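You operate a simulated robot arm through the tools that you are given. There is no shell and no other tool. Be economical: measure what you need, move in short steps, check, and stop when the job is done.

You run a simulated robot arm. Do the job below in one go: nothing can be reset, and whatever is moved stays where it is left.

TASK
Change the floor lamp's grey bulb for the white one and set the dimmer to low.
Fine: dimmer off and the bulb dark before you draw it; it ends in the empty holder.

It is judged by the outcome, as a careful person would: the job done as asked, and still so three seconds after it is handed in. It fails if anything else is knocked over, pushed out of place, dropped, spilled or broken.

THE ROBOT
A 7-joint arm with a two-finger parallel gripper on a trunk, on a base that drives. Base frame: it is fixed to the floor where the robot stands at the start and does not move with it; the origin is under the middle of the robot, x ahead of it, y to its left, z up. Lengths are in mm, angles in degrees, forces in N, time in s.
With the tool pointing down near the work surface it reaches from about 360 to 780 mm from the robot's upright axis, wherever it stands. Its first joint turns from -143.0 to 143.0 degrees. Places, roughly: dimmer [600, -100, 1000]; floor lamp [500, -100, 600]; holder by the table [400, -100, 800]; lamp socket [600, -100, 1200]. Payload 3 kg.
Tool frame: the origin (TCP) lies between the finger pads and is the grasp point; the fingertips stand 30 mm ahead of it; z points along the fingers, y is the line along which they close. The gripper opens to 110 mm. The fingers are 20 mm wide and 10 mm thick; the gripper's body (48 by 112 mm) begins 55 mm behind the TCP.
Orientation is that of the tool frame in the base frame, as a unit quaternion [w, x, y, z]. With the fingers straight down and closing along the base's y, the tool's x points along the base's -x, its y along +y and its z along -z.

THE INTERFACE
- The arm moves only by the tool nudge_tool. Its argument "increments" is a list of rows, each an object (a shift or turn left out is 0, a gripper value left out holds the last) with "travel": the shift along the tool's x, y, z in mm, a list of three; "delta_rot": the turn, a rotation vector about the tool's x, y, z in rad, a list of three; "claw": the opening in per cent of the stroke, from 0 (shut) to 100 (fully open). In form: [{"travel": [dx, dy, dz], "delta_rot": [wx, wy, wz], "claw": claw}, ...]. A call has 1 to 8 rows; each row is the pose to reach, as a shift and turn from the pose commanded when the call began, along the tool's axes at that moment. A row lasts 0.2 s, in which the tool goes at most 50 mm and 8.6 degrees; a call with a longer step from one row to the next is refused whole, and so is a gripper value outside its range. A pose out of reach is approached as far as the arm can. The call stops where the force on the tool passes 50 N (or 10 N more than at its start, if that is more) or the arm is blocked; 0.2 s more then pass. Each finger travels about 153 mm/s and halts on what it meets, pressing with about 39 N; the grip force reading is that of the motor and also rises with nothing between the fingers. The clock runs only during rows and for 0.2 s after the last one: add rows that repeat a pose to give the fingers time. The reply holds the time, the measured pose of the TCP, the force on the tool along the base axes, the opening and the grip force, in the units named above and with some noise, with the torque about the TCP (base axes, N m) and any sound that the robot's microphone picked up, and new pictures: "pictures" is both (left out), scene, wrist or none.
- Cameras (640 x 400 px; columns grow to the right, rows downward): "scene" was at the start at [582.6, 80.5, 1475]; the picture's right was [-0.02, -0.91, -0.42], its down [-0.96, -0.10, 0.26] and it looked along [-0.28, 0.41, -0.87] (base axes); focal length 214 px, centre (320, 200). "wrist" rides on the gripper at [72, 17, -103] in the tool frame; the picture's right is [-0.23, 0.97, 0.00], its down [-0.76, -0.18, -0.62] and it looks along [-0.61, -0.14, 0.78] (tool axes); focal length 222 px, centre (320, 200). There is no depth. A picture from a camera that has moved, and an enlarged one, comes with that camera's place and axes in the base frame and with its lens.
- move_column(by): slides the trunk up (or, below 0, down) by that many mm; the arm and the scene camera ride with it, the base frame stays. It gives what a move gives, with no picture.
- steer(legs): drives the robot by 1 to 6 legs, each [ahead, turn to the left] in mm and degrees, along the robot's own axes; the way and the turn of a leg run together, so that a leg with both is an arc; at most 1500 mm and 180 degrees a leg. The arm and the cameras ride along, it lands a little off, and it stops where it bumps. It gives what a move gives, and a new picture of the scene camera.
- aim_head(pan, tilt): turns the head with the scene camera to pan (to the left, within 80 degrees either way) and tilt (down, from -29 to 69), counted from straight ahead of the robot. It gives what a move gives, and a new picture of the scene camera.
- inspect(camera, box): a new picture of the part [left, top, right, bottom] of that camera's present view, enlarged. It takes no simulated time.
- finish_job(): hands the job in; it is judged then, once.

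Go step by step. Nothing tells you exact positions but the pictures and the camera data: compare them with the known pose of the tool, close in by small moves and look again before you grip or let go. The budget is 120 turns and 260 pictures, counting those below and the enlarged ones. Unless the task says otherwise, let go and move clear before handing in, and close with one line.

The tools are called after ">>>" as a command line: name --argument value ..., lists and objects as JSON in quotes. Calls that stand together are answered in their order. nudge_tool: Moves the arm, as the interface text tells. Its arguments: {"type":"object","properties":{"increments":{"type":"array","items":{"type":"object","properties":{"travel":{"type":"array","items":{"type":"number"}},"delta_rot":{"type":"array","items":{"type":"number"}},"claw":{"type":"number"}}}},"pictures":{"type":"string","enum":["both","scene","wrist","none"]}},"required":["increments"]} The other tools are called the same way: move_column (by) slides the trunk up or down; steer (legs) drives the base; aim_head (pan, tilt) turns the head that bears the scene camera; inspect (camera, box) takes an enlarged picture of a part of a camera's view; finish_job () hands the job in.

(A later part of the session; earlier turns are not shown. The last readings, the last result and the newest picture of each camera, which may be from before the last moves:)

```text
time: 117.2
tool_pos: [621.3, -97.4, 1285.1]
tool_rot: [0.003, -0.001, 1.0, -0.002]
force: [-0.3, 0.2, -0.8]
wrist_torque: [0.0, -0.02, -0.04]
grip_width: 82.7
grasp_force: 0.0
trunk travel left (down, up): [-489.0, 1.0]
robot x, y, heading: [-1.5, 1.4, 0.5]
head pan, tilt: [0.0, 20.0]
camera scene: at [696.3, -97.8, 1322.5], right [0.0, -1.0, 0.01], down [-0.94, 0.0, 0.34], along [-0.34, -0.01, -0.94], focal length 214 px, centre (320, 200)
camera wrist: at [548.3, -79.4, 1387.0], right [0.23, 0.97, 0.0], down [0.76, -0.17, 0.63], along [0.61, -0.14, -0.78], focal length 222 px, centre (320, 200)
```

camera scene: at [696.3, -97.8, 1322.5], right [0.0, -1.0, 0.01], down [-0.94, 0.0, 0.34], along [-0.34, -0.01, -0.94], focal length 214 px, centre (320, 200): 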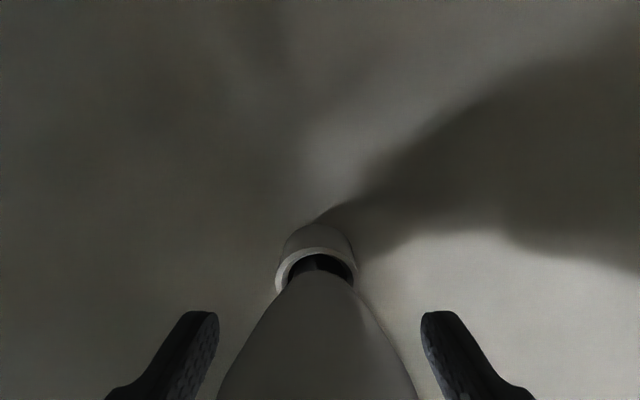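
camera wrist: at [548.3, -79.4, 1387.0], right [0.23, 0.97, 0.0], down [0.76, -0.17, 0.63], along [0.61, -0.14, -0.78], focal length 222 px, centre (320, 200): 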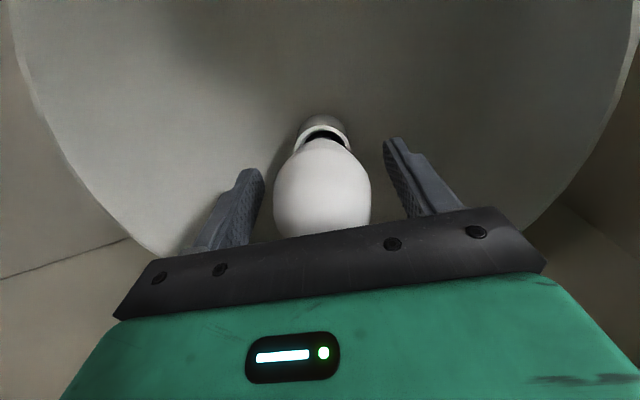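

White bulb is standing in the socket. Lift clear and back the base away.

>>> nudge_tool --increments '[{"travel": [0, 0, -20]}, {"travel": [0, 0, -60]}, {"travel": [0, 0, -100]}, {"travel": [10, 0, -125]}, {"travel": [50, 0, -135]}, {"travel": [50, 0, -135]}]' --pictures "none"

>>> steer --legs '[[-276, 0]]'

```text
time: 118.6
tool_pos: [569.3, -94.9, 1418.4]
tool_rot: [0.003, 0.0, 1.0, -0.002]
force: [-0.5, 0.4, 0.0]
wrist_torque: [-0.01, -0.04, 0.0]
grip_width: 82.4
grasp_force: 0.0
trunk travel left (down, up): [-489.0, 1.0]
robot x, y, heading: [0.0, 3.6, 0.4]
head pan, tilt: [0.0, 20.0]
```

```text
time: 120.6
tool_pos: [289.6, -92.7, 1419.2]
tool_rot: [0.003, -0.006, 1.0, -0.002]
force: [0.1, 0.2, -0.5]
wrist_torque: [-0.01, 0.02, -0.03]
grip_width: 82.6
grasp_force: 0.0
trunk travel left (down, up): [-489.0, 1.0]
robot x, y, heading: [-285.1, -1.7, 0.9]
head pan, tilt: [0.0, 20.0]
camera scene: at [365.7, -93.3, 1456.5], right [0.01, -1.0, 0.01], down [-0.94, -0.01, 0.34], along [-0.34, -0.01, -0.94], focal length 214 px, centre (320, 200)
```

scene: 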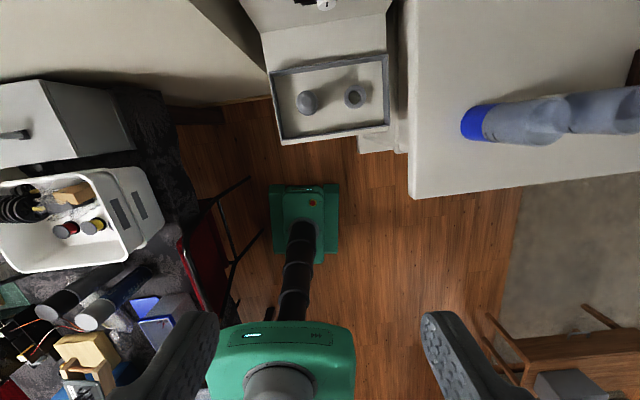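

Now return to the dimmer: level the tool first.

>>> nudge_tool --increments '[{"travel": [-10, 0, -3], "delta_rot": [0, -0.149, 0]}, {"travel": [-20, 0, -6], "delta_rot": [0, -0.298, 0]}, {"travel": [-30, 0, -6], "delta_rot": [0, -0.447, 0]}, {"travel": [-40, -2, -6], "delta_rot": [0, -0.596, 0]}, {"travel": [-50, -4, -6], "delta_rot": [0, -0.745, 0]}, {"travel": [-60, -6, -6], "delta_rot": [0, -0.894, 0]}, {"travel": [-70, -8, -6], "delta_rot": [0, -1.043, 0]}, {"travel": [-75, -10, -6], "delta_rot": [0, -1.192, 0]}]' --pictures "none"

>>> nudge_tool --increments '[{"delta_rot": [0, -0.14, 0]}, {"delta_rot": [0, -0.28, 0]}, {"delta_rot": [0, -0.379, 0]}, {"delta_rot": [0, -0.379, 0]}]' --pictures "none"

>>> aim_head --pan 0 --tilt 35

```text
time: 122.4
tool_pos: [364.4, -102.1, 1426.3]
tool_rot: [0.564, -0.007, 0.826, 0.001]
force: [0.6, -0.4, 0.7]
wrist_torque: [-0.04, -0.02, -0.04]
grip_width: 82.3
grasp_force: 0.1
trunk travel left (down, up): [-489.0, 1.0]
robot x, y, heading: [-282.4, -0.3, 0.9]
head pan, tilt: [0.0, 20.0]
```

```text
time: 123.4
tool_pos: [363.3, -102.4, 1427.2]
tool_rot: [0.709, -0.006, 0.705, 0.002]
force: [0.0, -0.2, 1.2]
wrist_torque: [0.01, -0.01, -0.01]
grip_width: 82.4
grasp_force: 0.0
trunk travel left (down, up): [-489.0, 1.0]
robot x, y, heading: [-284.0, -2.4, 0.9]
head pan, tilt: [0.0, 20.0]
```

```text
time: 124.2
tool_pos: [364.0, -101.6, 1425.9]
tool_rot: [0.709, -0.006, 0.705, 0.002]
force: [0.7, 0.1, 0.0]
wrist_torque: [0.01, -0.03, -0.01]
grip_width: 82.4
grasp_force: 0.1
trunk travel left (down, up): [-489.0, 1.0]
robot x, y, heading: [-280.8, -4.2, 0.8]
head pan, tilt: [0.0, 35.0]
camera scene: at [320.1, -104.0, 1480.3], right [0.01, -1.0, 0.01], down [-0.57, -0.01, -0.82], along [0.82, 0.01, -0.57], focal length 214 px, centre (320, 200)
```

scene: 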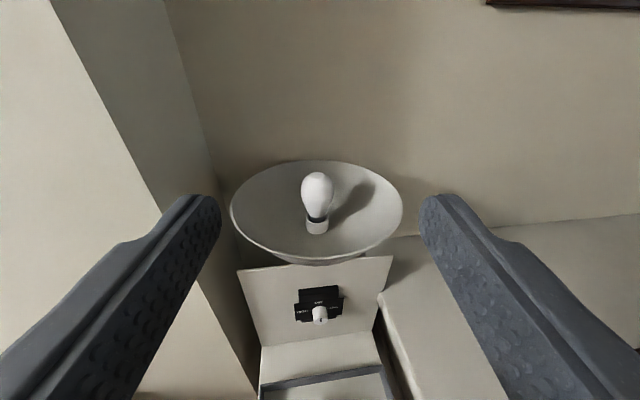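

White bulb stands upright in the lamp. Lower the trunk, pre-roll −45° and drive up to the dimmer.

>>> move_column --by -388

>>> nudge_tool --increments '[{"delta_rot": [0, 0, -0.14]}, {"delta_rot": [0, 0, -0.28]}, {"delta_rot": [0, 0, -0.42]}, {"delta_rot": [0, 0, -0.56]}, {"delta_rot": [0, 0, -0.7]}, {"delta_rot": [0, 0, -0.785]}, {"delta_rot": [0, 0, -0.785]}]' --pictures "none"

>>> steer --legs '[[150, -0.8]]'

```text
time: 127.9
tool_pos: [364.9, -103.1, 1039.3]
tool_rot: [0.709, -0.006, 0.705, 0.002]
force: [-0.3, 0.1, 0.9]
wrist_torque: [-0.02, -0.04, -0.03]
grip_width: 82.6
grasp_force: 0.1
trunk travel left (down, up): [-101.0, 389.0]
robot x, y, heading: [-281.9, -3.8, 0.9]
head pan, tilt: [0.0, 35.0]
```

```text
time: 129.5
tool_pos: [364.2, -103.3, 1039.4]
tool_rot: [0.656, -0.276, 0.648, -0.27]
force: [-0.8, -0.4, -0.5]
wrist_torque: [-0.02, -0.01, 0.0]
grip_width: 82.7
grasp_force: 0.2
trunk travel left (down, up): [-101.0, 389.0]
robot x, y, heading: [-281.1, -3.5, 1.1]
head pan, tilt: [0.0, 35.0]
```

```text
time: 130.8
tool_pos: [511.7, -109.3, 1039.5]
tool_rot: [0.654, -0.27, 0.651, -0.275]
force: [-0.6, -0.1, -0.5]
wrist_torque: [-0.03, 0.0, 0.03]
grip_width: 82.7
grasp_force: 0.0
trunk travel left (down, up): [-101.0, 389.0]
robot x, y, heading: [-133.4, 3.2, 0.1]
head pan, tilt: [0.0, 35.0]
camera scene: at [468.1, -72.4, 1076.9], right [-0.01, -0.7, 0.71], down [-0.57, -0.58, -0.58], along [0.82, -0.41, -0.4], focal length 214 px, centre (320, 200)
```

scene: 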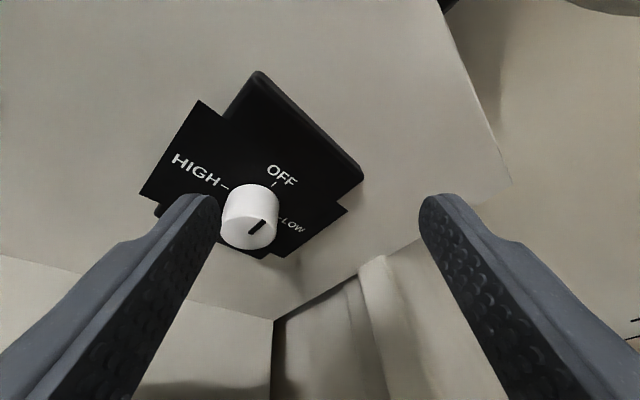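

>>> nudge_tool --increments '[{"travel": [18, 22, 0], "claw": 60}, {"travel": [35.5, 43.8, 0], "claw": 48}, {"travel": [35.5, 43.8, 15], "claw": 47}, {"travel": [35.5, 43.8, 15], "claw": 47}]' --pictures "scene"

```text
time: 131.8
tool_pos: [524.9, -103.9, 986.2]
tool_rot: [0.655, -0.271, 0.651, -0.273]
force: [-0.2, -0.5, 0.6]
wrist_torque: [0.02, -0.03, 0.02]
grip_width: 51.7
grasp_force: 0.1
trunk travel left (down, up): [-101.0, 389.0]
robot x, y, heading: [-136.2, 0.1, -0.0]
head pan, tilt: [0.0, 35.0]
camera scene: at [481.2, -66.6, 1023.2], right [-0.01, -0.7, 0.71], down [-0.57, -0.58, -0.58], along [0.82, -0.41, -0.4], focal length 214 px, centre (320, 200)
```

scene: 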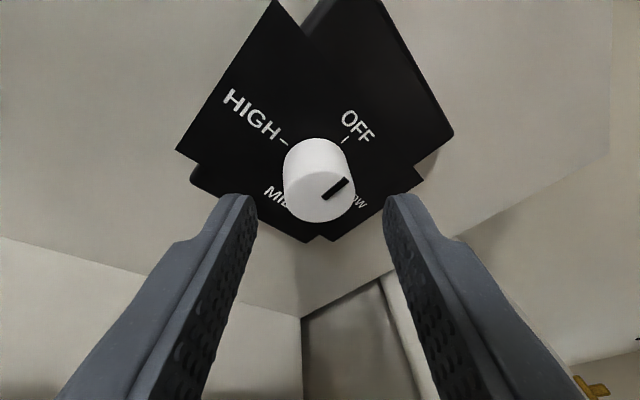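

Aligned. Advance and grip the knob.

>>> nudge_tool --increments '[{"travel": [1, 0, 14], "claw": 47}, {"travel": [1.5, 0, 27], "claw": 47}, {"travel": [1.5, 0, 27], "claw": 32}, {"travel": [1.5, 0, 27], "claw": 15}, {"travel": [1.5, 0, 27], "claw": 15}]' --pictures "scene"

```text
time: 133.1
tool_pos: [553.6, -103.8, 983.7]
tool_rot: [0.654, -0.272, 0.651, -0.274]
force: [-4.4, 11.7, -9.4]
wrist_torque: [0.0, 0.34, 1.64]
grip_width: 34.7
grasp_force: 44.8
trunk travel left (down, up): [-101.0, 389.0]
robot x, y, heading: [-132.0, -2.0, 0.3]
head pan, tilt: [0.0, 35.0]
camera scene: at [509.4, -67.2, 1021.1], right [0.0, -0.7, 0.71], down [-0.57, -0.58, -0.58], along [0.82, -0.41, -0.4], focal length 214 px, centre (320, 200)
```

scene: 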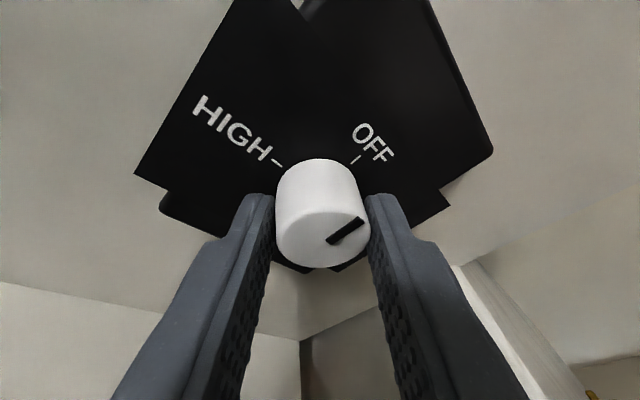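

Turn clockwise toward LOW.

>>> nudge_tool --increments '[{"travel": [0, 1, 0], "delta_rot": [0, 0, 0.149]}, {"travel": [0, 1, 0], "delta_rot": [0, 0, 0.298]}, {"travel": [0, 1, 0], "delta_rot": [0, 0, 0.447]}, {"travel": [0, 1, 0], "delta_rot": [0, 0, 0.596]}, {"travel": [0, 1, 0], "delta_rot": [0, 0, 0.745]}, {"travel": [0, 1, 0], "delta_rot": [0, 0, 0.894]}, {"travel": [0, 1, 0], "delta_rot": [0, 0, 1.043]}, {"travel": [0, 1, 0], "delta_rot": [0, 0, 1.043]}]' --pictures "scene"

```text
time: 134.8
tool_pos: [554.3, -100.7, 982.9]
tool_rot: [0.704, 0.089, 0.699, 0.09]
force: [-8.9, 27.3, -2.0]
wrist_torque: [-0.02, -0.32, 1.78]
grip_width: 35.3
grasp_force: 45.1
trunk travel left (down, up): [-101.0, 389.0]
robot x, y, heading: [-134.9, 3.7, -0.4]
head pan, tilt: [0.0, 35.0]
camera scene: at [509.4, -116.7, 1035.0], right [0.0, -0.97, -0.25], down [-0.57, 0.2, -0.8], along [0.82, 0.14, -0.55], focal length 214 px, centre (320, 200)
```

scene: 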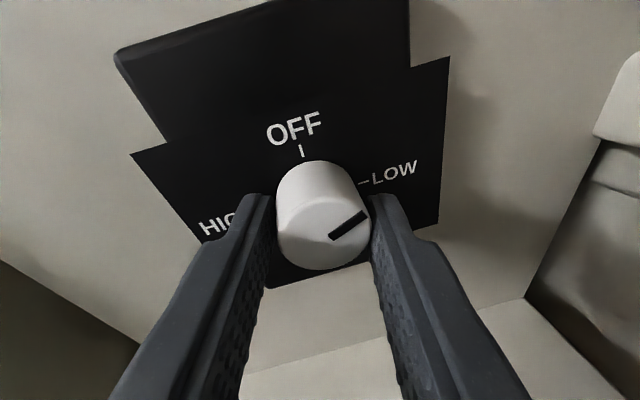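

>>> nudge_tool --increments '[{"travel": [0, 2, 0], "delta_rot": [0, 0, 0.14]}, {"travel": [0, 2, 0], "delta_rot": [0, 0, 0.28]}, {"travel": [0, 2, 0], "delta_rot": [0, 0, 0.42]}, {"travel": [0, 2, 0], "delta_rot": [0, 0, 0.54]}, {"travel": [0, 2, 0], "delta_rot": [0, 0, 0.54]}]' --pictures "none"

>>> nudge_tool --increments '[{"claw": 45}, {"claw": 45, "travel": [0, 0, -10]}, {"claw": 45, "travel": [0, 0, -36]}, {"claw": 45, "travel": [0, 0, -36]}]' --pictures "scene"

>>> inspect --camera "scene" --box '[230, 100, 410, 260]'

```text
time: 136.1
tool_pos: [553.8, -101.5, 983.7]
tool_rot: [0.656, 0.272, 0.649, 0.274]
force: [4.4, 14.4, 12.4]
wrist_torque: [0.12, -1.11, 0.76]
grip_width: 34.0
grasp_force: 45.1
trunk travel left (down, up): [-101.0, 389.0]
robot x, y, heading: [-134.3, 2.4, 0.2]
head pan, tilt: [0.0, 35.0]
```

```text
time: 137.1
tool_pos: [518.7, -103.5, 983.1]
tool_rot: [0.655, 0.273, 0.65, 0.272]
force: [0.2, 0.2, 0.4]
wrist_torque: [-0.01, -0.01, 0.01]
grip_width: 49.5
grasp_force: 0.1
trunk travel left (down, up): [-101.0, 389.0]
robot x, y, heading: [-130.0, 1.1, 0.1]
head pan, tilt: [0.0, 35.0]
camera scene: at [474.6, -142.4, 1020.5], right [0.0, -0.7, -0.71], down [-0.57, 0.58, -0.58], along [0.82, 0.41, -0.4], focal length 214 px, centre (320, 200)
```

scene: 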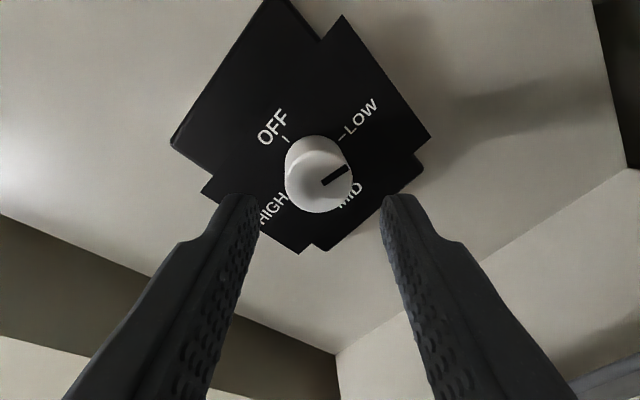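

```text
2.50 times, centred on (320, 180) of scene
camera zoom: at [474.6, -142.4, 1020.5], right [0.0, -0.7, -0.71], down [-0.57, 0.58, -0.58], along [0.82, 0.41, -0.4], focal length 536 px, centre (320, 250)
```

zoom: 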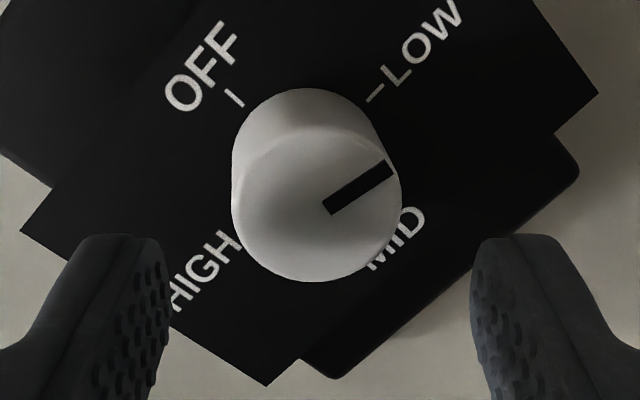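

The pointer is ~5–6° past LOW toward MID. Regrip and turn back about that much.

>>> nudge_tool --increments '[{"travel": [0, 0, 18], "claw": 45}, {"travel": [0, 0, 35], "claw": 45}, {"travel": [0, 0, 35], "claw": 15}, {"travel": [0, 0, 35], "claw": 15}, {"travel": [0, 0, 35], "claw": 15, "delta_rot": [0, 0, -0.1]}, {"travel": [0, 0, 35], "claw": 15, "delta_rot": [0, 0, -0.1]}]' --pictures "none"

>>> nudge_tool --increments '[{"claw": 45}, {"claw": 45, "travel": [0, 0, -10]}, {"claw": 45, "travel": [0, 0, -36]}, {"claw": 45, "travel": [0, 0, -36]}]' --pictures "none"

>>> inspect --camera "scene" --box '[230, 100, 410, 260]'

```text
time: 138.4
tool_pos: [552.2, -102.4, 984.0]
tool_rot: [0.668, 0.239, 0.663, 0.24]
force: [-2.9, 6.0, 10.1]
wrist_torque: [0.05, -0.89, 0.57]
grip_width: 34.4
grasp_force: 45.1
trunk travel left (down, up): [-101.0, 389.0]
robot x, y, heading: [-133.4, 1.4, 0.1]
head pan, tilt: [0.0, 35.0]
```

```text
time: 139.4
tool_pos: [516.5, -101.7, 982.6]
tool_rot: [0.668, 0.24, 0.663, 0.24]
force: [0.0, 0.1, -0.1]
wrist_torque: [0.03, -0.01, 0.0]
grip_width: 49.4
grasp_force: 0.2
trunk travel left (down, up): [-101.0, 389.0]
robot x, y, heading: [-135.7, 1.1, 0.1]
head pan, tilt: [0.0, 35.0]
```

```text
2.50 times, centred on (320, 180) of scene
camera zoom: at [472.9, -137.8, 1024.0], right [0.0, -0.77, -0.64], down [-0.57, 0.52, -0.63], along [0.82, 0.36, -0.44], focal length 536 px, centre (320, 250)
```

zoom: 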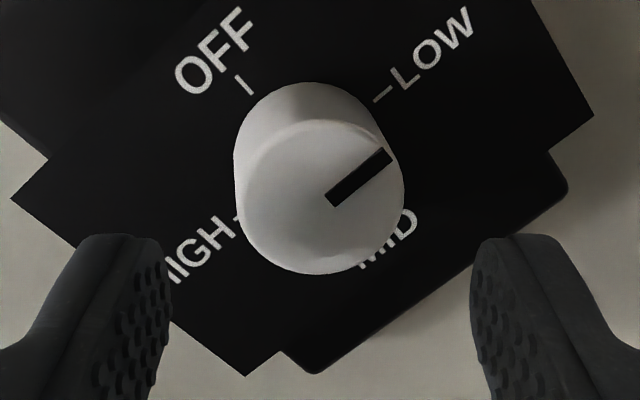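

>>> inspect --camera "scene" --box '[275, 125, 365, 215]'

```text
4.44 times, centred on (320, 170) of scene
camera zoom: at [472.9, -137.8, 1024.0], right [0.0, -0.77, -0.64], down [-0.57, 0.52, -0.63], along [0.82, 0.36, -0.44], focal length 953 px, centre (320, 333)
```

zoom: 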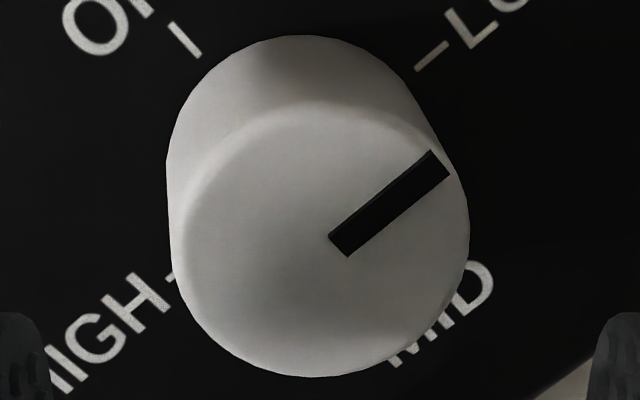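

Estimate is now within a few degrees of LOW. Roll to level for a straight view to confirm.

>>> nudge_tool --increments '[{"delta_rot": [0, 0, -0.14]}, {"delta_rot": [0, 0, -0.28]}, {"delta_rot": [0, 0, -0.42]}, {"delta_rot": [0, 0, -0.56]}, {"delta_rot": [0, 0, -0.694]}, {"delta_rot": [0, 0, -0.694]}]' --pictures "none"

>>> inspect --camera "scene" --box '[260, 120, 380, 240]'

```text
time: 140.8
tool_pos: [515.6, -103.1, 981.3]
tool_rot: [0.709, 0.001, 0.705, -0.003]
force: [0.9, -0.3, 0.2]
wrist_torque: [0.03, 0.0, -0.01]
grip_width: 49.6
grasp_force: 0.0
trunk travel left (down, up): [-101.0, 389.0]
robot x, y, heading: [-135.4, 2.8, 0.1]
head pan, tilt: [0.0, 35.0]
```

```text
3.33 times, centred on (320, 180) of scene
camera zoom: at [472.8, -103.8, 1036.1], right [0.0, -1.0, 0.0], down [-0.57, 0.0, -0.82], along [0.82, 0.0, -0.57], focal length 715 px, centre (320, 267)
```

zoom: 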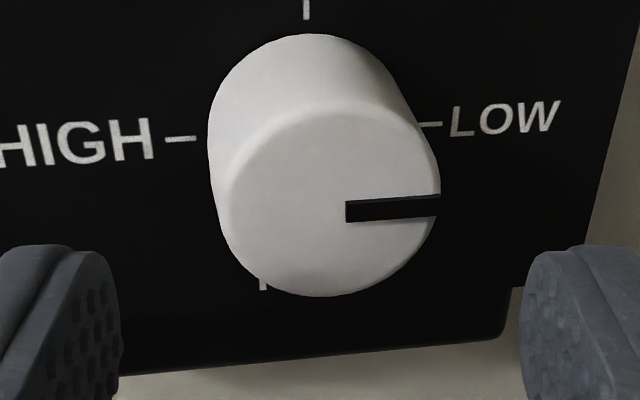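

The pointer lies parallel to the HIGH–LOW tick line: set at LOW. Back off, raise and verify the lamp.

>>> steer --legs '[[-150, 0]]'

>>> move_column --by 385

>>> inspect --camera "scene" --box '[160, 100, 480, 300]'

```text
time: 142.2
tool_pos: [365.3, -103.0, 981.6]
tool_rot: [0.71, 0.0, 0.704, -0.002]
force: [-0.8, 0.5, 1.4]
wrist_torque: [0.02, 0.02, 0.02]
grip_width: 49.4
grasp_force: 0.1
trunk travel left (down, up): [-101.0, 389.0]
robot x, y, heading: [-283.8, 1.0, -0.4]
head pan, tilt: [0.0, 35.0]
camera scene: at [321.7, -105.0, 1036.3], right [0.0, -1.0, 0.0], down [-0.57, 0.0, -0.82], along [0.82, 0.0, -0.57], focal length 214 px, centre (320, 200)
```

scene: 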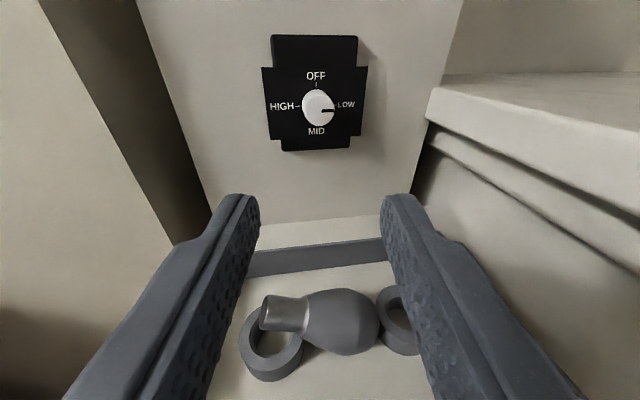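

```text
time: 145.9
tool_pos: [365.3, -104.7, 1368.5]
tool_rot: [0.71, 0.002, 0.705, -0.003]
force: [0.3, 1.0, -0.9]
wrist_torque: [0.05, 0.0, 0.04]
grip_width: 49.6
grasp_force: 0.0
trunk travel left (down, up): [-486.0, 4.0]
robot x, y, heading: [-284.8, 4.2, -0.3]
head pan, tilt: [0.0, 35.0]
```

```text
2.00 times, centred on (320, 200) of scene
camera zoom: at [321.9, -105.0, 1421.7], right [0.0, -1.0, 0.0], down [-0.57, 0.0, -0.82], along [0.82, 0.0, -0.57], focal length 429 px, centre (320, 200)
```

zoom: 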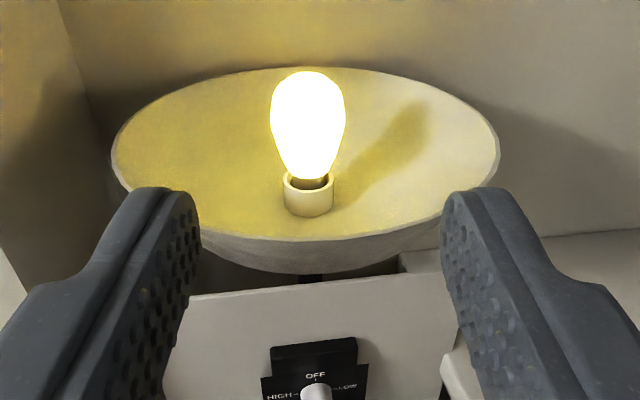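

The lamp glows at low with the white bulb. But the grey bulb has been knocked out of its ring (my wrist camera must have caught it) and lies in the tray; I must put it back. First bring the tool vertical again.

>>> nudge_tool --increments '[{"travel": [-20, 0, 0], "delta_rot": [0, 0.149, 0]}, {"travel": [-40, 0, -10], "delta_rot": [0, 0.298, 0]}, {"travel": [-60, 0, -20], "delta_rot": [0, 0.447, 0]}, {"travel": [-80, 0, -30], "delta_rot": [0, 0.596, 0]}, {"travel": [-80, 0, -40], "delta_rot": [0, 0.745, 0]}, {"travel": [-80, 0, -50], "delta_rot": [0, 0.894, 0]}, {"travel": [-80, 0, -60], "delta_rot": [0, 1.043, 0]}, {"travel": [-80, 0, -70], "delta_rot": [0, 1.192, 0]}]' --pictures "none"

>>> nudge_tool --increments '[{"delta_rot": [0, 0.14, 0]}, {"delta_rot": [0, 0.28, 0]}, {"delta_rot": [0, 0.38, 0], "claw": 80}, {"delta_rot": [0, 0.38, 0], "claw": 80}]' --pictures "scene"

>>> inspect --camera "scene" --box '[240, 0, 440, 160]'

```text
time: 147.7
tool_pos: [295.7, -102.0, 1448.5]
tool_rot: [0.19, 0.002, 0.982, -0.001]
force: [0.1, 0.6, 0.1]
wrist_torque: [0.02, 0.01, -0.01]
grip_width: 49.5
grasp_force: 0.0
trunk travel left (down, up): [-486.0, 4.0]
robot x, y, heading: [-285.8, 0.0, -0.5]
head pan, tilt: [0.0, 35.0]
```

```text
time: 148.7
tool_pos: [296.5, -102.7, 1447.3]
tool_rot: [0.001, 0.001, 1.0, -0.001]
force: [0.1, 0.9, -0.4]
wrist_torque: [-0.02, 0.0, 0.0]
grip_width: 88.1
grasp_force: 0.1
trunk travel left (down, up): [-486.0, 4.0]
robot x, y, heading: [-283.2, -0.9, 0.3]
head pan, tilt: [0.0, 35.0]
camera scene: at [348.0, -104.4, 1490.1], right [0.0, -1.0, 0.0], down [-0.82, 0.0, 0.57], along [-0.57, 0.0, -0.82], focal length 214 px, centre (320, 200)
```

scene: 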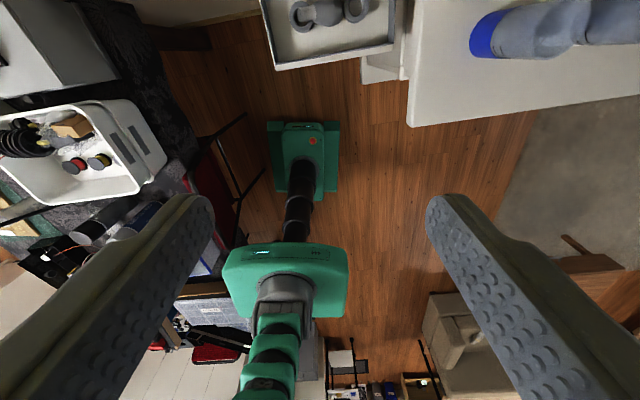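

```text
2.50 times, centred on (340, 80) of scene
camera zoom: at [348.0, -104.4, 1490.1], right [0.0, -1.0, 0.0], down [-0.82, 0.0, 0.57], along [-0.57, 0.0, -0.82], focal length 536 px, centre (270, 500)
```

zoom: 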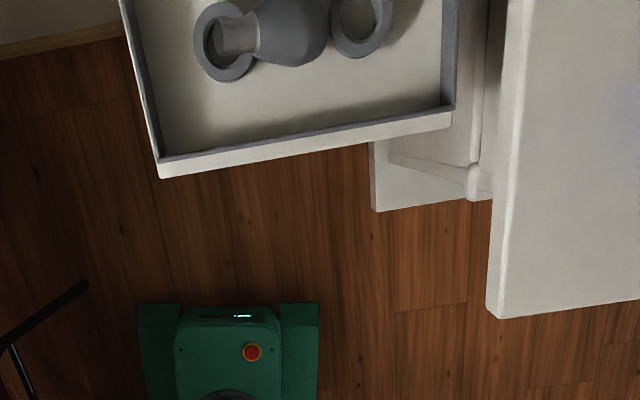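

The grey bulb lies along y: base over the left ring at y≈-50, head centre near (424,-127). Plan: grip it across x with the tool tilted 45°, turn it 90° about x so the base points down, and reinsert. Drive partly forward and yaw −90°.

>>> aim_head --pan 0 --tilt 40

>>> steer --legs '[[115, 0]]'

>>> nudge_tool --increments '[{"delta_rot": [0, 0, -0.149]}, {"delta_rot": [0, 0, -0.298]}, {"delta_rot": [0, 0, -0.447]}, {"delta_rot": [0, 0, -0.596]}, {"delta_rot": [0, 0, -0.745]}, {"delta_rot": [0, 0, -0.894]}, {"delta_rot": [0, 0, -1.043]}, {"delta_rot": [0, 0, -1.192]}]' --pictures "none"

>>> nudge_tool --increments '[{"delta_rot": [0, 0, -0.14]}, {"delta_rot": [0, 0, -0.28]}, {"delta_rot": [0, 0, -0.379]}, {"delta_rot": [0, 0, -0.379]}]' --pictures "none"

>>> move_column --by -200

```text
time: 149.4
tool_pos: [297.1, -102.3, 1448.1]
tool_rot: [0.002, 0.001, 1.0, -0.001]
force: [-0.3, 0.7, -0.7]
wrist_torque: [0.0, 0.03, -0.04]
grip_width: 88.0
grasp_force: 0.1
trunk travel left (down, up): [-486.0, 4.0]
robot x, y, heading: [-285.1, 0.7, 0.3]
head pan, tilt: [0.0, 40.0]
camera scene: at [340.3, -104.4, 1493.2], right [0.0, -1.0, 0.0], down [-0.77, 0.0, 0.64], along [-0.64, 0.0, -0.77], focal length 214 px, centre (320, 200)
```

scene: 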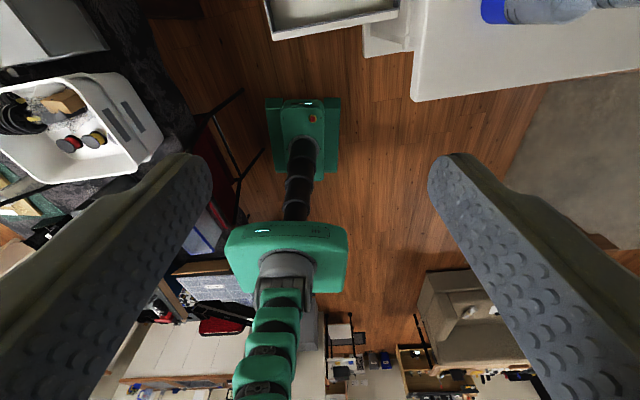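

```text
time: 150.6
tool_pos: [407.3, -103.9, 1447.9]
tool_rot: [0.003, 0.002, 1.0, -0.001]
force: [-0.2, 0.2, -0.3]
wrist_torque: [-0.01, -0.01, 0.01]
grip_width: 88.2
grasp_force: 0.0
trunk travel left (down, up): [-486.0, 4.0]
robot x, y, heading: [-171.1, -1.1, -0.0]
head pan, tilt: [0.0, 40.0]
camera scene: at [451.3, -104.5, 1492.8], right [0.0, -1.0, 0.0], down [-0.77, 0.0, 0.64], along [-0.64, 0.0, -0.77], focal length 214 px, centre (320, 200)
```

scene: 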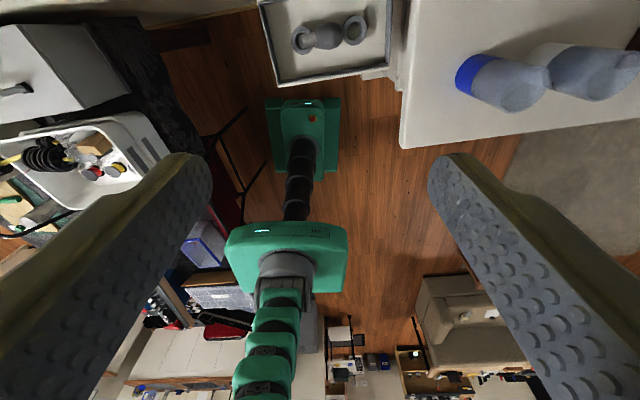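

```text
time: 152.4
tool_pos: [406.4, -102.9, 1448.3]
tool_rot: [0.002, -0.561, 0.828, -0.003]
force: [1.1, 0.7, 0.4]
wrist_torque: [-0.01, 0.0, 0.01]
grip_width: 87.8
grasp_force: 0.0
trunk travel left (down, up): [-486.0, 4.0]
robot x, y, heading: [-172.5, 1.9, -0.2]
head pan, tilt: [0.0, 40.0]
```

```text
time: 153.4
tool_pos: [406.0, -103.0, 1447.9]
tool_rot: [0.001, -0.705, 0.709, -0.003]
force: [-0.1, -0.5, 0.3]
wrist_torque: [-0.04, 0.0, 0.02]
grip_width: 88.0
grasp_force: 0.0
trunk travel left (down, up): [-486.0, 4.0]
robot x, y, heading: [-172.2, -0.2, 0.0]
head pan, tilt: [0.0, 40.0]
```

```text
time: 155.6
tool_pos: [405.3, -102.5, 1248.9]
tool_rot: [0.001, -0.706, 0.708, -0.002]
force: [-0.5, -0.3, 1.1]
wrist_torque: [-0.01, 0.01, -0.01]
grip_width: 88.2
grasp_force: 0.1
trunk travel left (down, up): [-286.0, 204.0]
robot x, y, heading: [-174.2, -0.8, 0.1]
head pan, tilt: [0.0, 40.0]
```

>>> move_column --by -230

>>> inspect --camera "wrist" --box '[0, 0, 640, 400]'

>>> aim_head --pan 0 --tilt 15

```text
time: 158.0
tool_pos: [406.5, -103.6, 1019.1]
tool_rot: [0.001, -0.706, 0.709, -0.003]
force: [0.0, 0.1, 1.3]
wrist_torque: [-0.02, 0.02, 0.01]
grip_width: 87.9
grasp_force: 0.1
trunk travel left (down, up): [-56.0, 434.0]
robot x, y, heading: [-173.7, 3.0, -0.2]
head pan, tilt: [0.0, 40.0]
```

```text
1.00 times, centred on (320, 200) of wrist (not enlarged: the box is as wide or as high as the picture)
camera zoom: at [388.7, -175.3, 1120.8], right [-0.97, 0.23, -0.01], down [0.18, 0.76, 0.62], along [0.15, 0.61, -0.78], focal length 222 px, centre (320, 200)
```

zoom: 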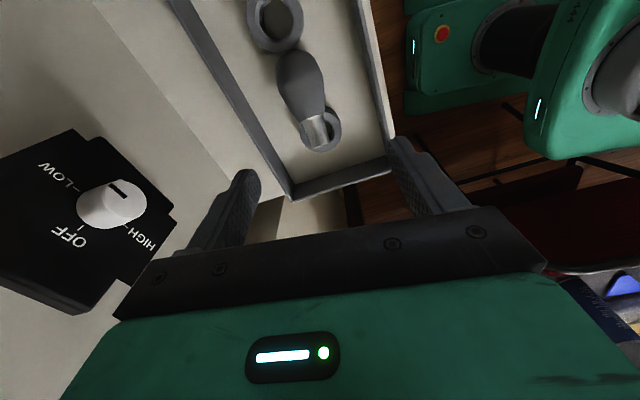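

```text
time: 158.9
tool_pos: [405.5, -102.3, 1017.6]
tool_rot: [0.001, -0.706, 0.708, -0.002]
force: [-0.3, -0.5, 0.3]
wrist_torque: [-0.02, 0.04, 0.02]
grip_width: 87.9
grasp_force: 0.0
trunk travel left (down, up): [-56.0, 434.0]
robot x, y, heading: [-171.3, -1.1, -0.3]
head pan, tilt: [0.0, 15.0]
camera scene: at [404.1, -18.6, 1054.9], right [1.0, 0.0, 0.01], down [-0.01, -0.97, 0.26], along [0.0, -0.26, -0.97], focal length 214 px, centre (320, 200)
```

scene: 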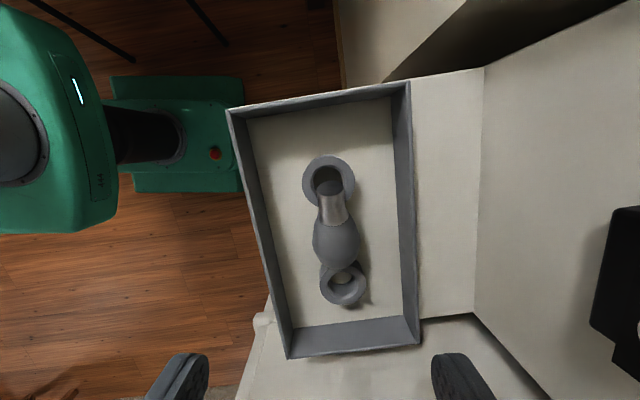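

The bulb lies with its axis at z≈832 from base (412,-64) to head (422,-128). Table and tray clearances favour the opposite yaw (−81°), so rotate there (head folded to tilt 40).

>>> aim_head --pan 0 --tilt 40

>>> nudge_tool --increments '[{"delta_rot": [0, 0, 0.149]}, {"delta_rot": [0, 0, 0.298]}, {"delta_rot": [0, 0, 0.447]}, {"delta_rot": [0, 0, 0.596]}, {"delta_rot": [0, 0, 0.745]}, {"delta_rot": [0, 0, 0.894]}, {"delta_rot": [0, 0, 1.043]}, {"delta_rot": [0, 0, 1.192]}]' --pictures "none"

>>> nudge_tool --increments '[{"delta_rot": [0, 0, 0.149]}, {"delta_rot": [0, 0, 0.298]}, {"delta_rot": [0, 0, 0.447]}, {"delta_rot": [0, 0, 0.596]}, {"delta_rot": [0, 0, 0.745]}, {"delta_rot": [0, 0, 0.894]}, {"delta_rot": [0, 0, 1.043]}, {"delta_rot": [0, 0, 1.192]}]' --pictures "none"

>>> nudge_tool --increments '[{"delta_rot": [0, 0, 0.149]}, {"delta_rot": [0, 0, 0.298]}, {"delta_rot": [0, 0, 0.447]}, {"delta_rot": [0, 0, 0.606]}, {"delta_rot": [0, 0, 0.606]}]' --pictures "both"

```text
time: 159.8
tool_pos: [405.7, -102.9, 1018.4]
tool_rot: [0.001, -0.706, 0.708, -0.002]
force: [1.1, -0.2, 0.5]
wrist_torque: [-0.01, -0.03, 0.03]
grip_width: 87.8
grasp_force: 0.1
trunk travel left (down, up): [-56.0, 434.0]
robot x, y, heading: [-171.2, -0.2, -0.0]
head pan, tilt: [0.0, 40.0]
camera scene: at [403.9, -57.9, 1063.3], right [1.0, 0.0, 0.01], down [-0.01, -0.77, 0.64], along [0.0, -0.64, -0.77], focal length 214 px, centre (320, 200)
```

scene: 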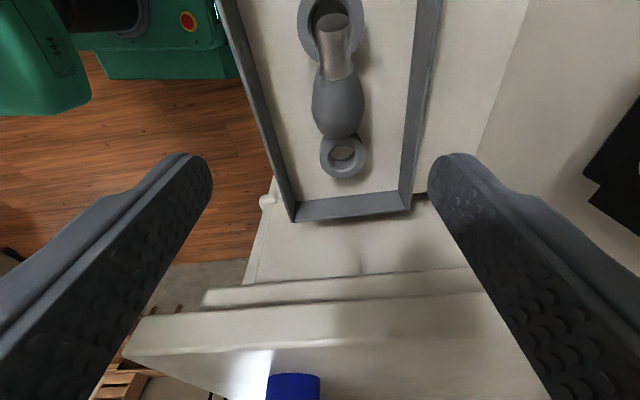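

```text
time: 161.6
tool_pos: [406.3, -103.9, 1018.7]
tool_rot: [0.002, -0.184, 0.983, -0.002]
force: [-0.4, -0.4, -0.5]
wrist_torque: [-0.04, 0.03, 0.02]
grip_width: 88.0
grasp_force: 0.0
trunk travel left (down, up): [-56.0, 434.0]
robot x, y, heading: [-172.2, 1.3, 0.1]
head pan, tilt: [0.0, 40.0]
```

```text
time: 163.3
tool_pos: [405.9, -103.4, 1019.2]
tool_rot: [0.003, 0.399, 0.917, 0.001]
force: [-0.5, 1.0, 0.4]
wrist_torque: [-0.01, -0.02, -0.04]
grip_width: 88.0
grasp_force: 0.1
trunk travel left (down, up): [-56.0, 434.0]
robot x, y, heading: [-171.0, 1.4, -0.2]
head pan, tilt: [0.0, 40.0]
```

```text
refused: row 4 steps farther than a row can; nothing moved
```

>>> nudge_tool --increments '[{"delta_rot": [0, 0, 0.149]}, {"delta_rot": [0, 0, 0.298]}, {"delta_rot": [0, 0, 0.447]}, {"delta_rot": [0, 0, 0.59]}, {"delta_rot": [0, 0, 0.6]}, {"delta_rot": [0, 0, 0.6]}]' --pictures "none"

>>> nudge_tool --increments '[{"travel": [-12, 8, 15], "delta_rot": [0, 0.13, 0]}, {"travel": [-25, 12, 30], "delta_rot": [0, 0.26, 0]}, {"travel": [-25, 12, 45], "delta_rot": [0, 0.26, 0]}, {"travel": [-25, 12, 45], "delta_rot": [0, 0.26, 0]}]' --pictures "both"

```text
time: 164.8
tool_pos: [406.3, -102.5, 1018.5]
tool_rot: [0.002, 0.651, 0.759, 0.001]
force: [0.3, -0.7, -0.5]
wrist_torque: [0.03, 0.0, 0.01]
grip_width: 87.8
grasp_force: 0.1
trunk travel left (down, up): [-56.0, 434.0]
robot x, y, heading: [-176.6, 0.9, -0.3]
head pan, tilt: [0.0, 40.0]
```

```text
time: 165.8
tool_pos: [421.5, -125.2, 964.4]
tool_rot: [-0.096, 0.645, 0.753, 0.086]
force: [-0.1, 0.4, -0.3]
wrist_torque: [0.01, -0.02, -0.01]
grip_width: 87.9
grasp_force: 0.0
out of reach, approached as far as the arm can: row 1, 2, 3, 4
trunk travel left (down, up): [-56.0, 434.0]
robot x, y, heading: [-176.1, 0.7, 0.1]
head pan, tilt: [0.0, 40.0]
camera scene: at [427.6, -182.8, 997.9], right [-0.99, -0.15, -0.01], down [-0.09, 0.57, 0.82], along [-0.12, 0.81, -0.58], focal length 214 px, centre (320, 200)
camera wrist: at [431.1, -80.3, 1083.7], right [1.0, -0.07, -0.05], down [-0.04, -0.91, 0.41], along [-0.08, -0.4, -0.91], focal length 222 px, centre (320, 200)
```

scene: 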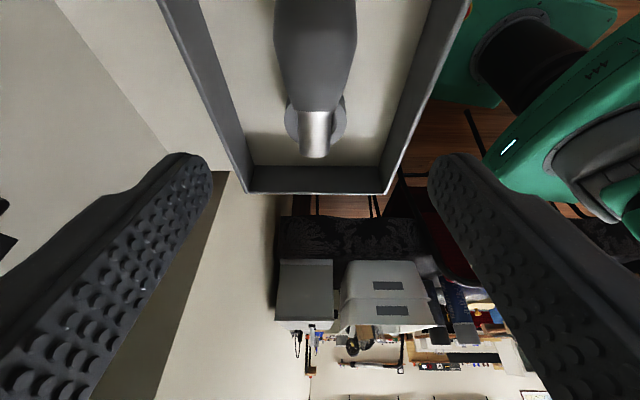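
wrist: 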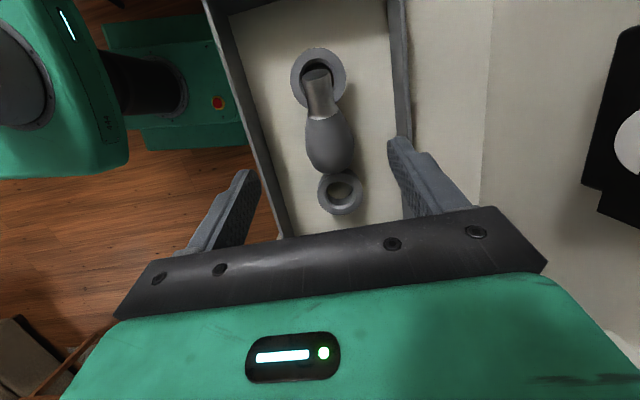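

>>> move_column --by -54

>>> nudge_tool --increments '[{"travel": [0, 0, 5]}, {"travel": [0, 0, 10]}, {"travel": [0, 0, 10]}]' --pictures "both"

```text
time: 166.7
tool_pos: [420.4, -124.0, 911.1]
tool_rot: [-0.096, 0.645, 0.753, 0.086]
force: [0.1, -0.2, -0.5]
wrist_torque: [0.01, 0.02, -0.05]
grip_width: 88.1
grasp_force: 0.1
trunk travel left (down, up): [-2.0, 488.0]
robot x, y, heading: [-173.3, 0.0, 0.0]
head pan, tilt: [0.0, 40.0]
```

```text
time: 167.5
tool_pos: [420.8, -122.8, 902.0]
tool_rot: [-0.096, 0.645, 0.753, 0.084]
force: [-0.5, -0.1, 0.7]
wrist_torque: [-0.01, 0.01, 0.0]
grip_width: 87.9
grasp_force: 0.0
trunk travel left (down, up): [-2.0, 488.0]
robot x, y, heading: [-170.7, 0.7, -0.3]
head pan, tilt: [0.0, 40.0]
camera scene: at [427.4, -180.1, 933.2], right [-0.99, -0.15, 0.0], down [-0.09, 0.57, 0.82], along [-0.12, 0.81, -0.58], focal length 214 px, centre (320, 200)
camera wrist: at [430.9, -77.5, 1018.9], right [1.0, -0.07, -0.05], down [-0.04, -0.91, 0.41], along [-0.08, -0.4, -0.91], focal length 222 px, centre (320, 200)
```

scene: 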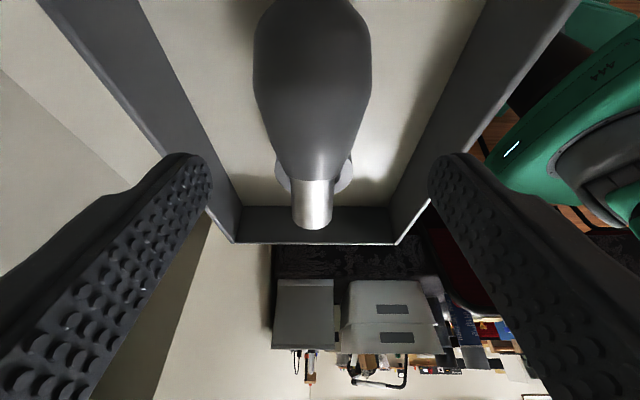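
wrist: 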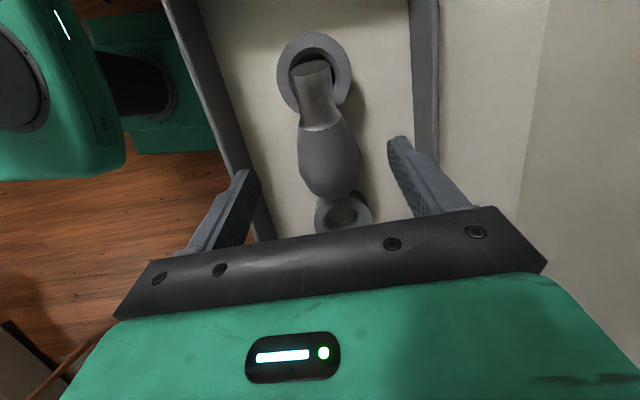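

Head centre ≈(424,-129,832). Descend to straddle it.

>>> nudge_tool --increments '[{"travel": [-12, 1, 20]}, {"travel": [-24, 1.9, 40]}, {"travel": [-24, 1.9, 40]}]' --pictures "both"

```text
time: 168.3
tool_pos: [425.3, -134.8, 858.5]
tool_rot: [-0.097, 0.645, 0.754, 0.085]
force: [0.1, -0.5, -0.7]
wrist_torque: [-0.01, 0.06, -0.01]
grip_width: 88.2
grasp_force: 0.1
trunk travel left (down, up): [-2.0, 488.0]
robot x, y, heading: [-172.5, -0.2, 0.1]
head pan, tilt: [0.0, 40.0]
camera scene: at [432.3, -191.5, 890.0], right [-0.99, -0.15, 0.0], down [-0.09, 0.57, 0.82], along [-0.12, 0.81, -0.58], focal length 214 px, centre (320, 200)
camera wrist: at [435.8, -88.9, 975.7], right [1.0, -0.07, -0.05], down [-0.04, -0.91, 0.41], along [-0.08, -0.4, -0.91], focal length 222 px, centre (320, 200)
```

scene: 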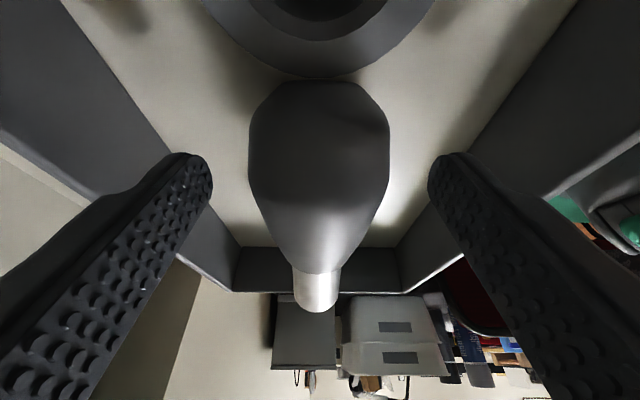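
wrist: 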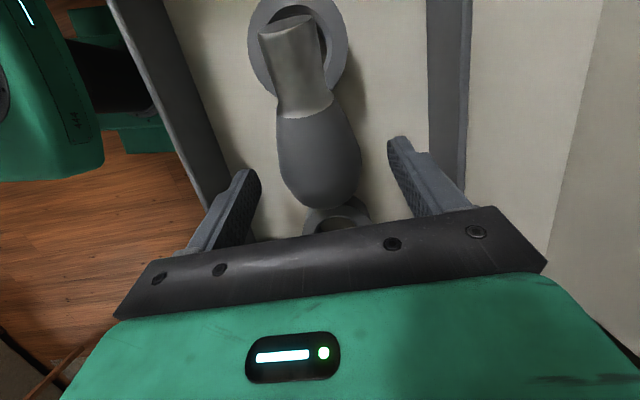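

>>> nudge_tool --increments '[{"travel": [-2, 0, 10]}, {"travel": [-4, 0, 18.5]}, {"travel": [-4, 0, 18.5], "claw": 62}, {"travel": [-4, 0, 18.5], "claw": 50}, {"travel": [-4, 0, 18.5], "claw": 35}, {"travel": [-4, 0, 18.5], "claw": 35}]' --pictures "both"

```text
time: 169.7
tool_pos: [424.2, -133.6, 839.9]
tool_rot: [-0.096, 0.645, 0.753, 0.086]
force: [0.4, 0.2, -1.4]
wrist_torque: [-0.04, -0.01, 0.02]
grip_width: 48.3
grasp_force: 38.7
trunk travel left (down, up): [-2.0, 488.0]
robot x, y, heading: [-173.8, 1.0, -0.3]
head pan, tilt: [0.0, 40.0]
camera scene: at [431.4, -190.0, 871.3], right [-0.99, -0.15, 0.0], down [-0.09, 0.57, 0.82], along [-0.12, 0.81, -0.58], focal length 214 px, centre (320, 200)
camera wrist: at [434.9, -87.4, 957.0], right [1.0, -0.07, -0.05], down [-0.04, -0.91, 0.41], along [-0.08, -0.4, -0.91], focal length 222 px, centre (320, 200)
```

scene: 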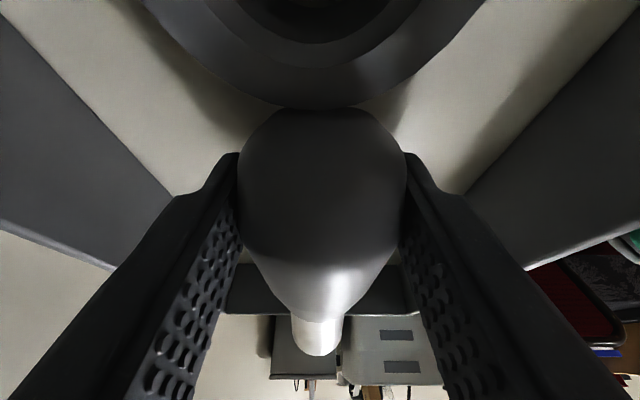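
wrist: 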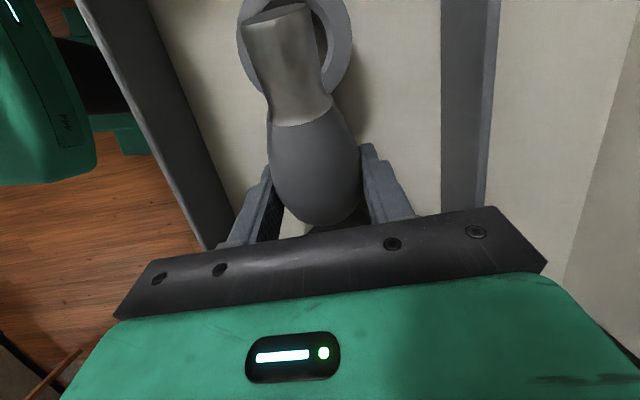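

Gripped (48 mm). Lift with the trunk and check the hold.

>>> move_column --by 160

>>> inspect --camera "wrist" --box '[0, 0, 640, 400]'

>>> inspect --camera "scene" --box '[0, 0, 640, 400]'

```text
time: 171.5
tool_pos: [424.5, -132.4, 999.7]
tool_rot: [-0.097, 0.645, 0.753, 0.085]
force: [0.5, 0.2, -0.5]
wrist_torque: [-0.02, -0.01, -0.02]
grip_width: 48.2
grasp_force: 39.6
trunk travel left (down, up): [-162.0, 328.0]
robot x, y, heading: [-174.9, -2.6, -0.2]
head pan, tilt: [0.0, 40.0]
```

```text
1.00 times, centred on (320, 200) of wrist (not enlarged: the box is as wide or as high as the picture)
camera zoom: at [435.0, -87.4, 1116.9], right [1.0, -0.07, -0.05], down [-0.04, -0.91, 0.41], along [-0.08, -0.4, -0.91], focal length 222 px, centre (320, 200)
```

zoom: 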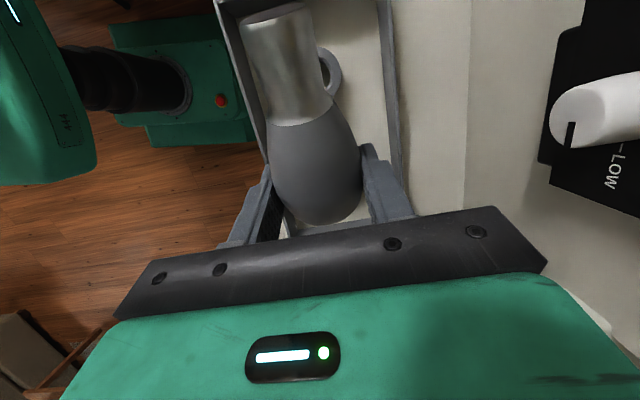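

```text
1.00 times, centred on (320, 200) of scene (not enlarged: the box is as wide or as high as the picture)
camera zoom: at [431.5, -190.0, 1031.2], right [-0.99, -0.15, 0.0], down [-0.09, 0.57, 0.82], along [-0.12, 0.81, -0.58], focal length 214 px, centre (320, 200)
```

zoom: 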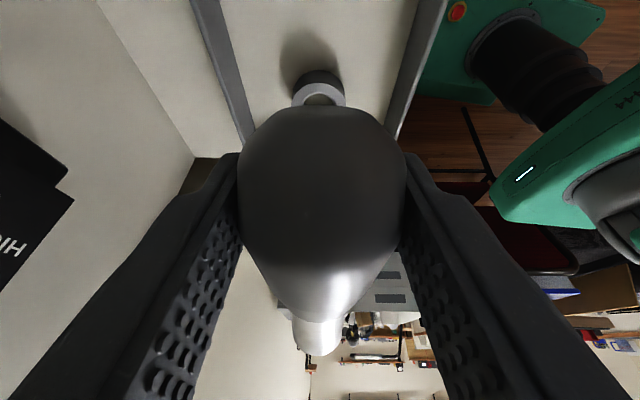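

Held firmly. Now turn the bulb 90° about the finger-closing axis so its base points down (hand swings to the +y side).

>>> nudge_tool --increments '[{"delta_rot": [0, -0.149, 0]}, {"delta_rot": [0, -0.298, 0]}, {"delta_rot": [0, -0.447, 0]}, {"delta_rot": [0, -0.596, 0]}, {"delta_rot": [0, -0.745, 0]}, {"delta_rot": [0, -0.894, 0]}, {"delta_rot": [0, -1.043, 0]}, {"delta_rot": [0, -1.192, 0]}]' --pictures "both"

```text
time: 173.3
tool_pos: [424.1, -132.1, 998.6]
tool_rot: [0.344, 0.581, 0.677, -0.292]
force: [-0.1, -0.6, -0.4]
wrist_torque: [0.01, -0.03, 0.02]
grip_width: 47.9
grasp_force: 39.4
trunk travel left (down, up): [-162.0, 328.0]
robot x, y, heading: [-173.3, 3.1, -0.1]
head pan, tilt: [0.0, 40.0]
camera scene: at [420.5, -125.4, 1063.3], right [-0.99, -0.15, -0.01], down [-0.15, 0.96, -0.24], along [0.04, -0.23, -0.97], focal length 214 px, centre (320, 200)
camera wrist: at [422.0, -5.4, 1001.4], right [0.98, 0.02, 0.19], down [-0.19, 0.02, 0.98], along [0.01, -1.0, 0.02], focal length 222 px, centre (320, 200)
```

scene: 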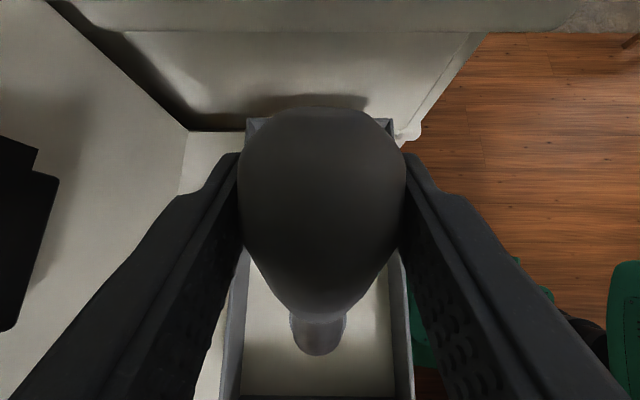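
wrist: 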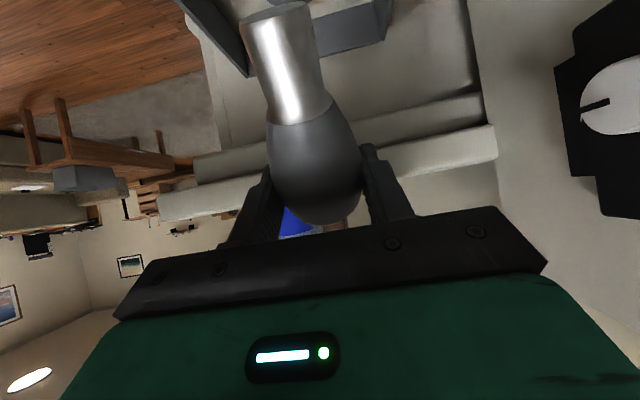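

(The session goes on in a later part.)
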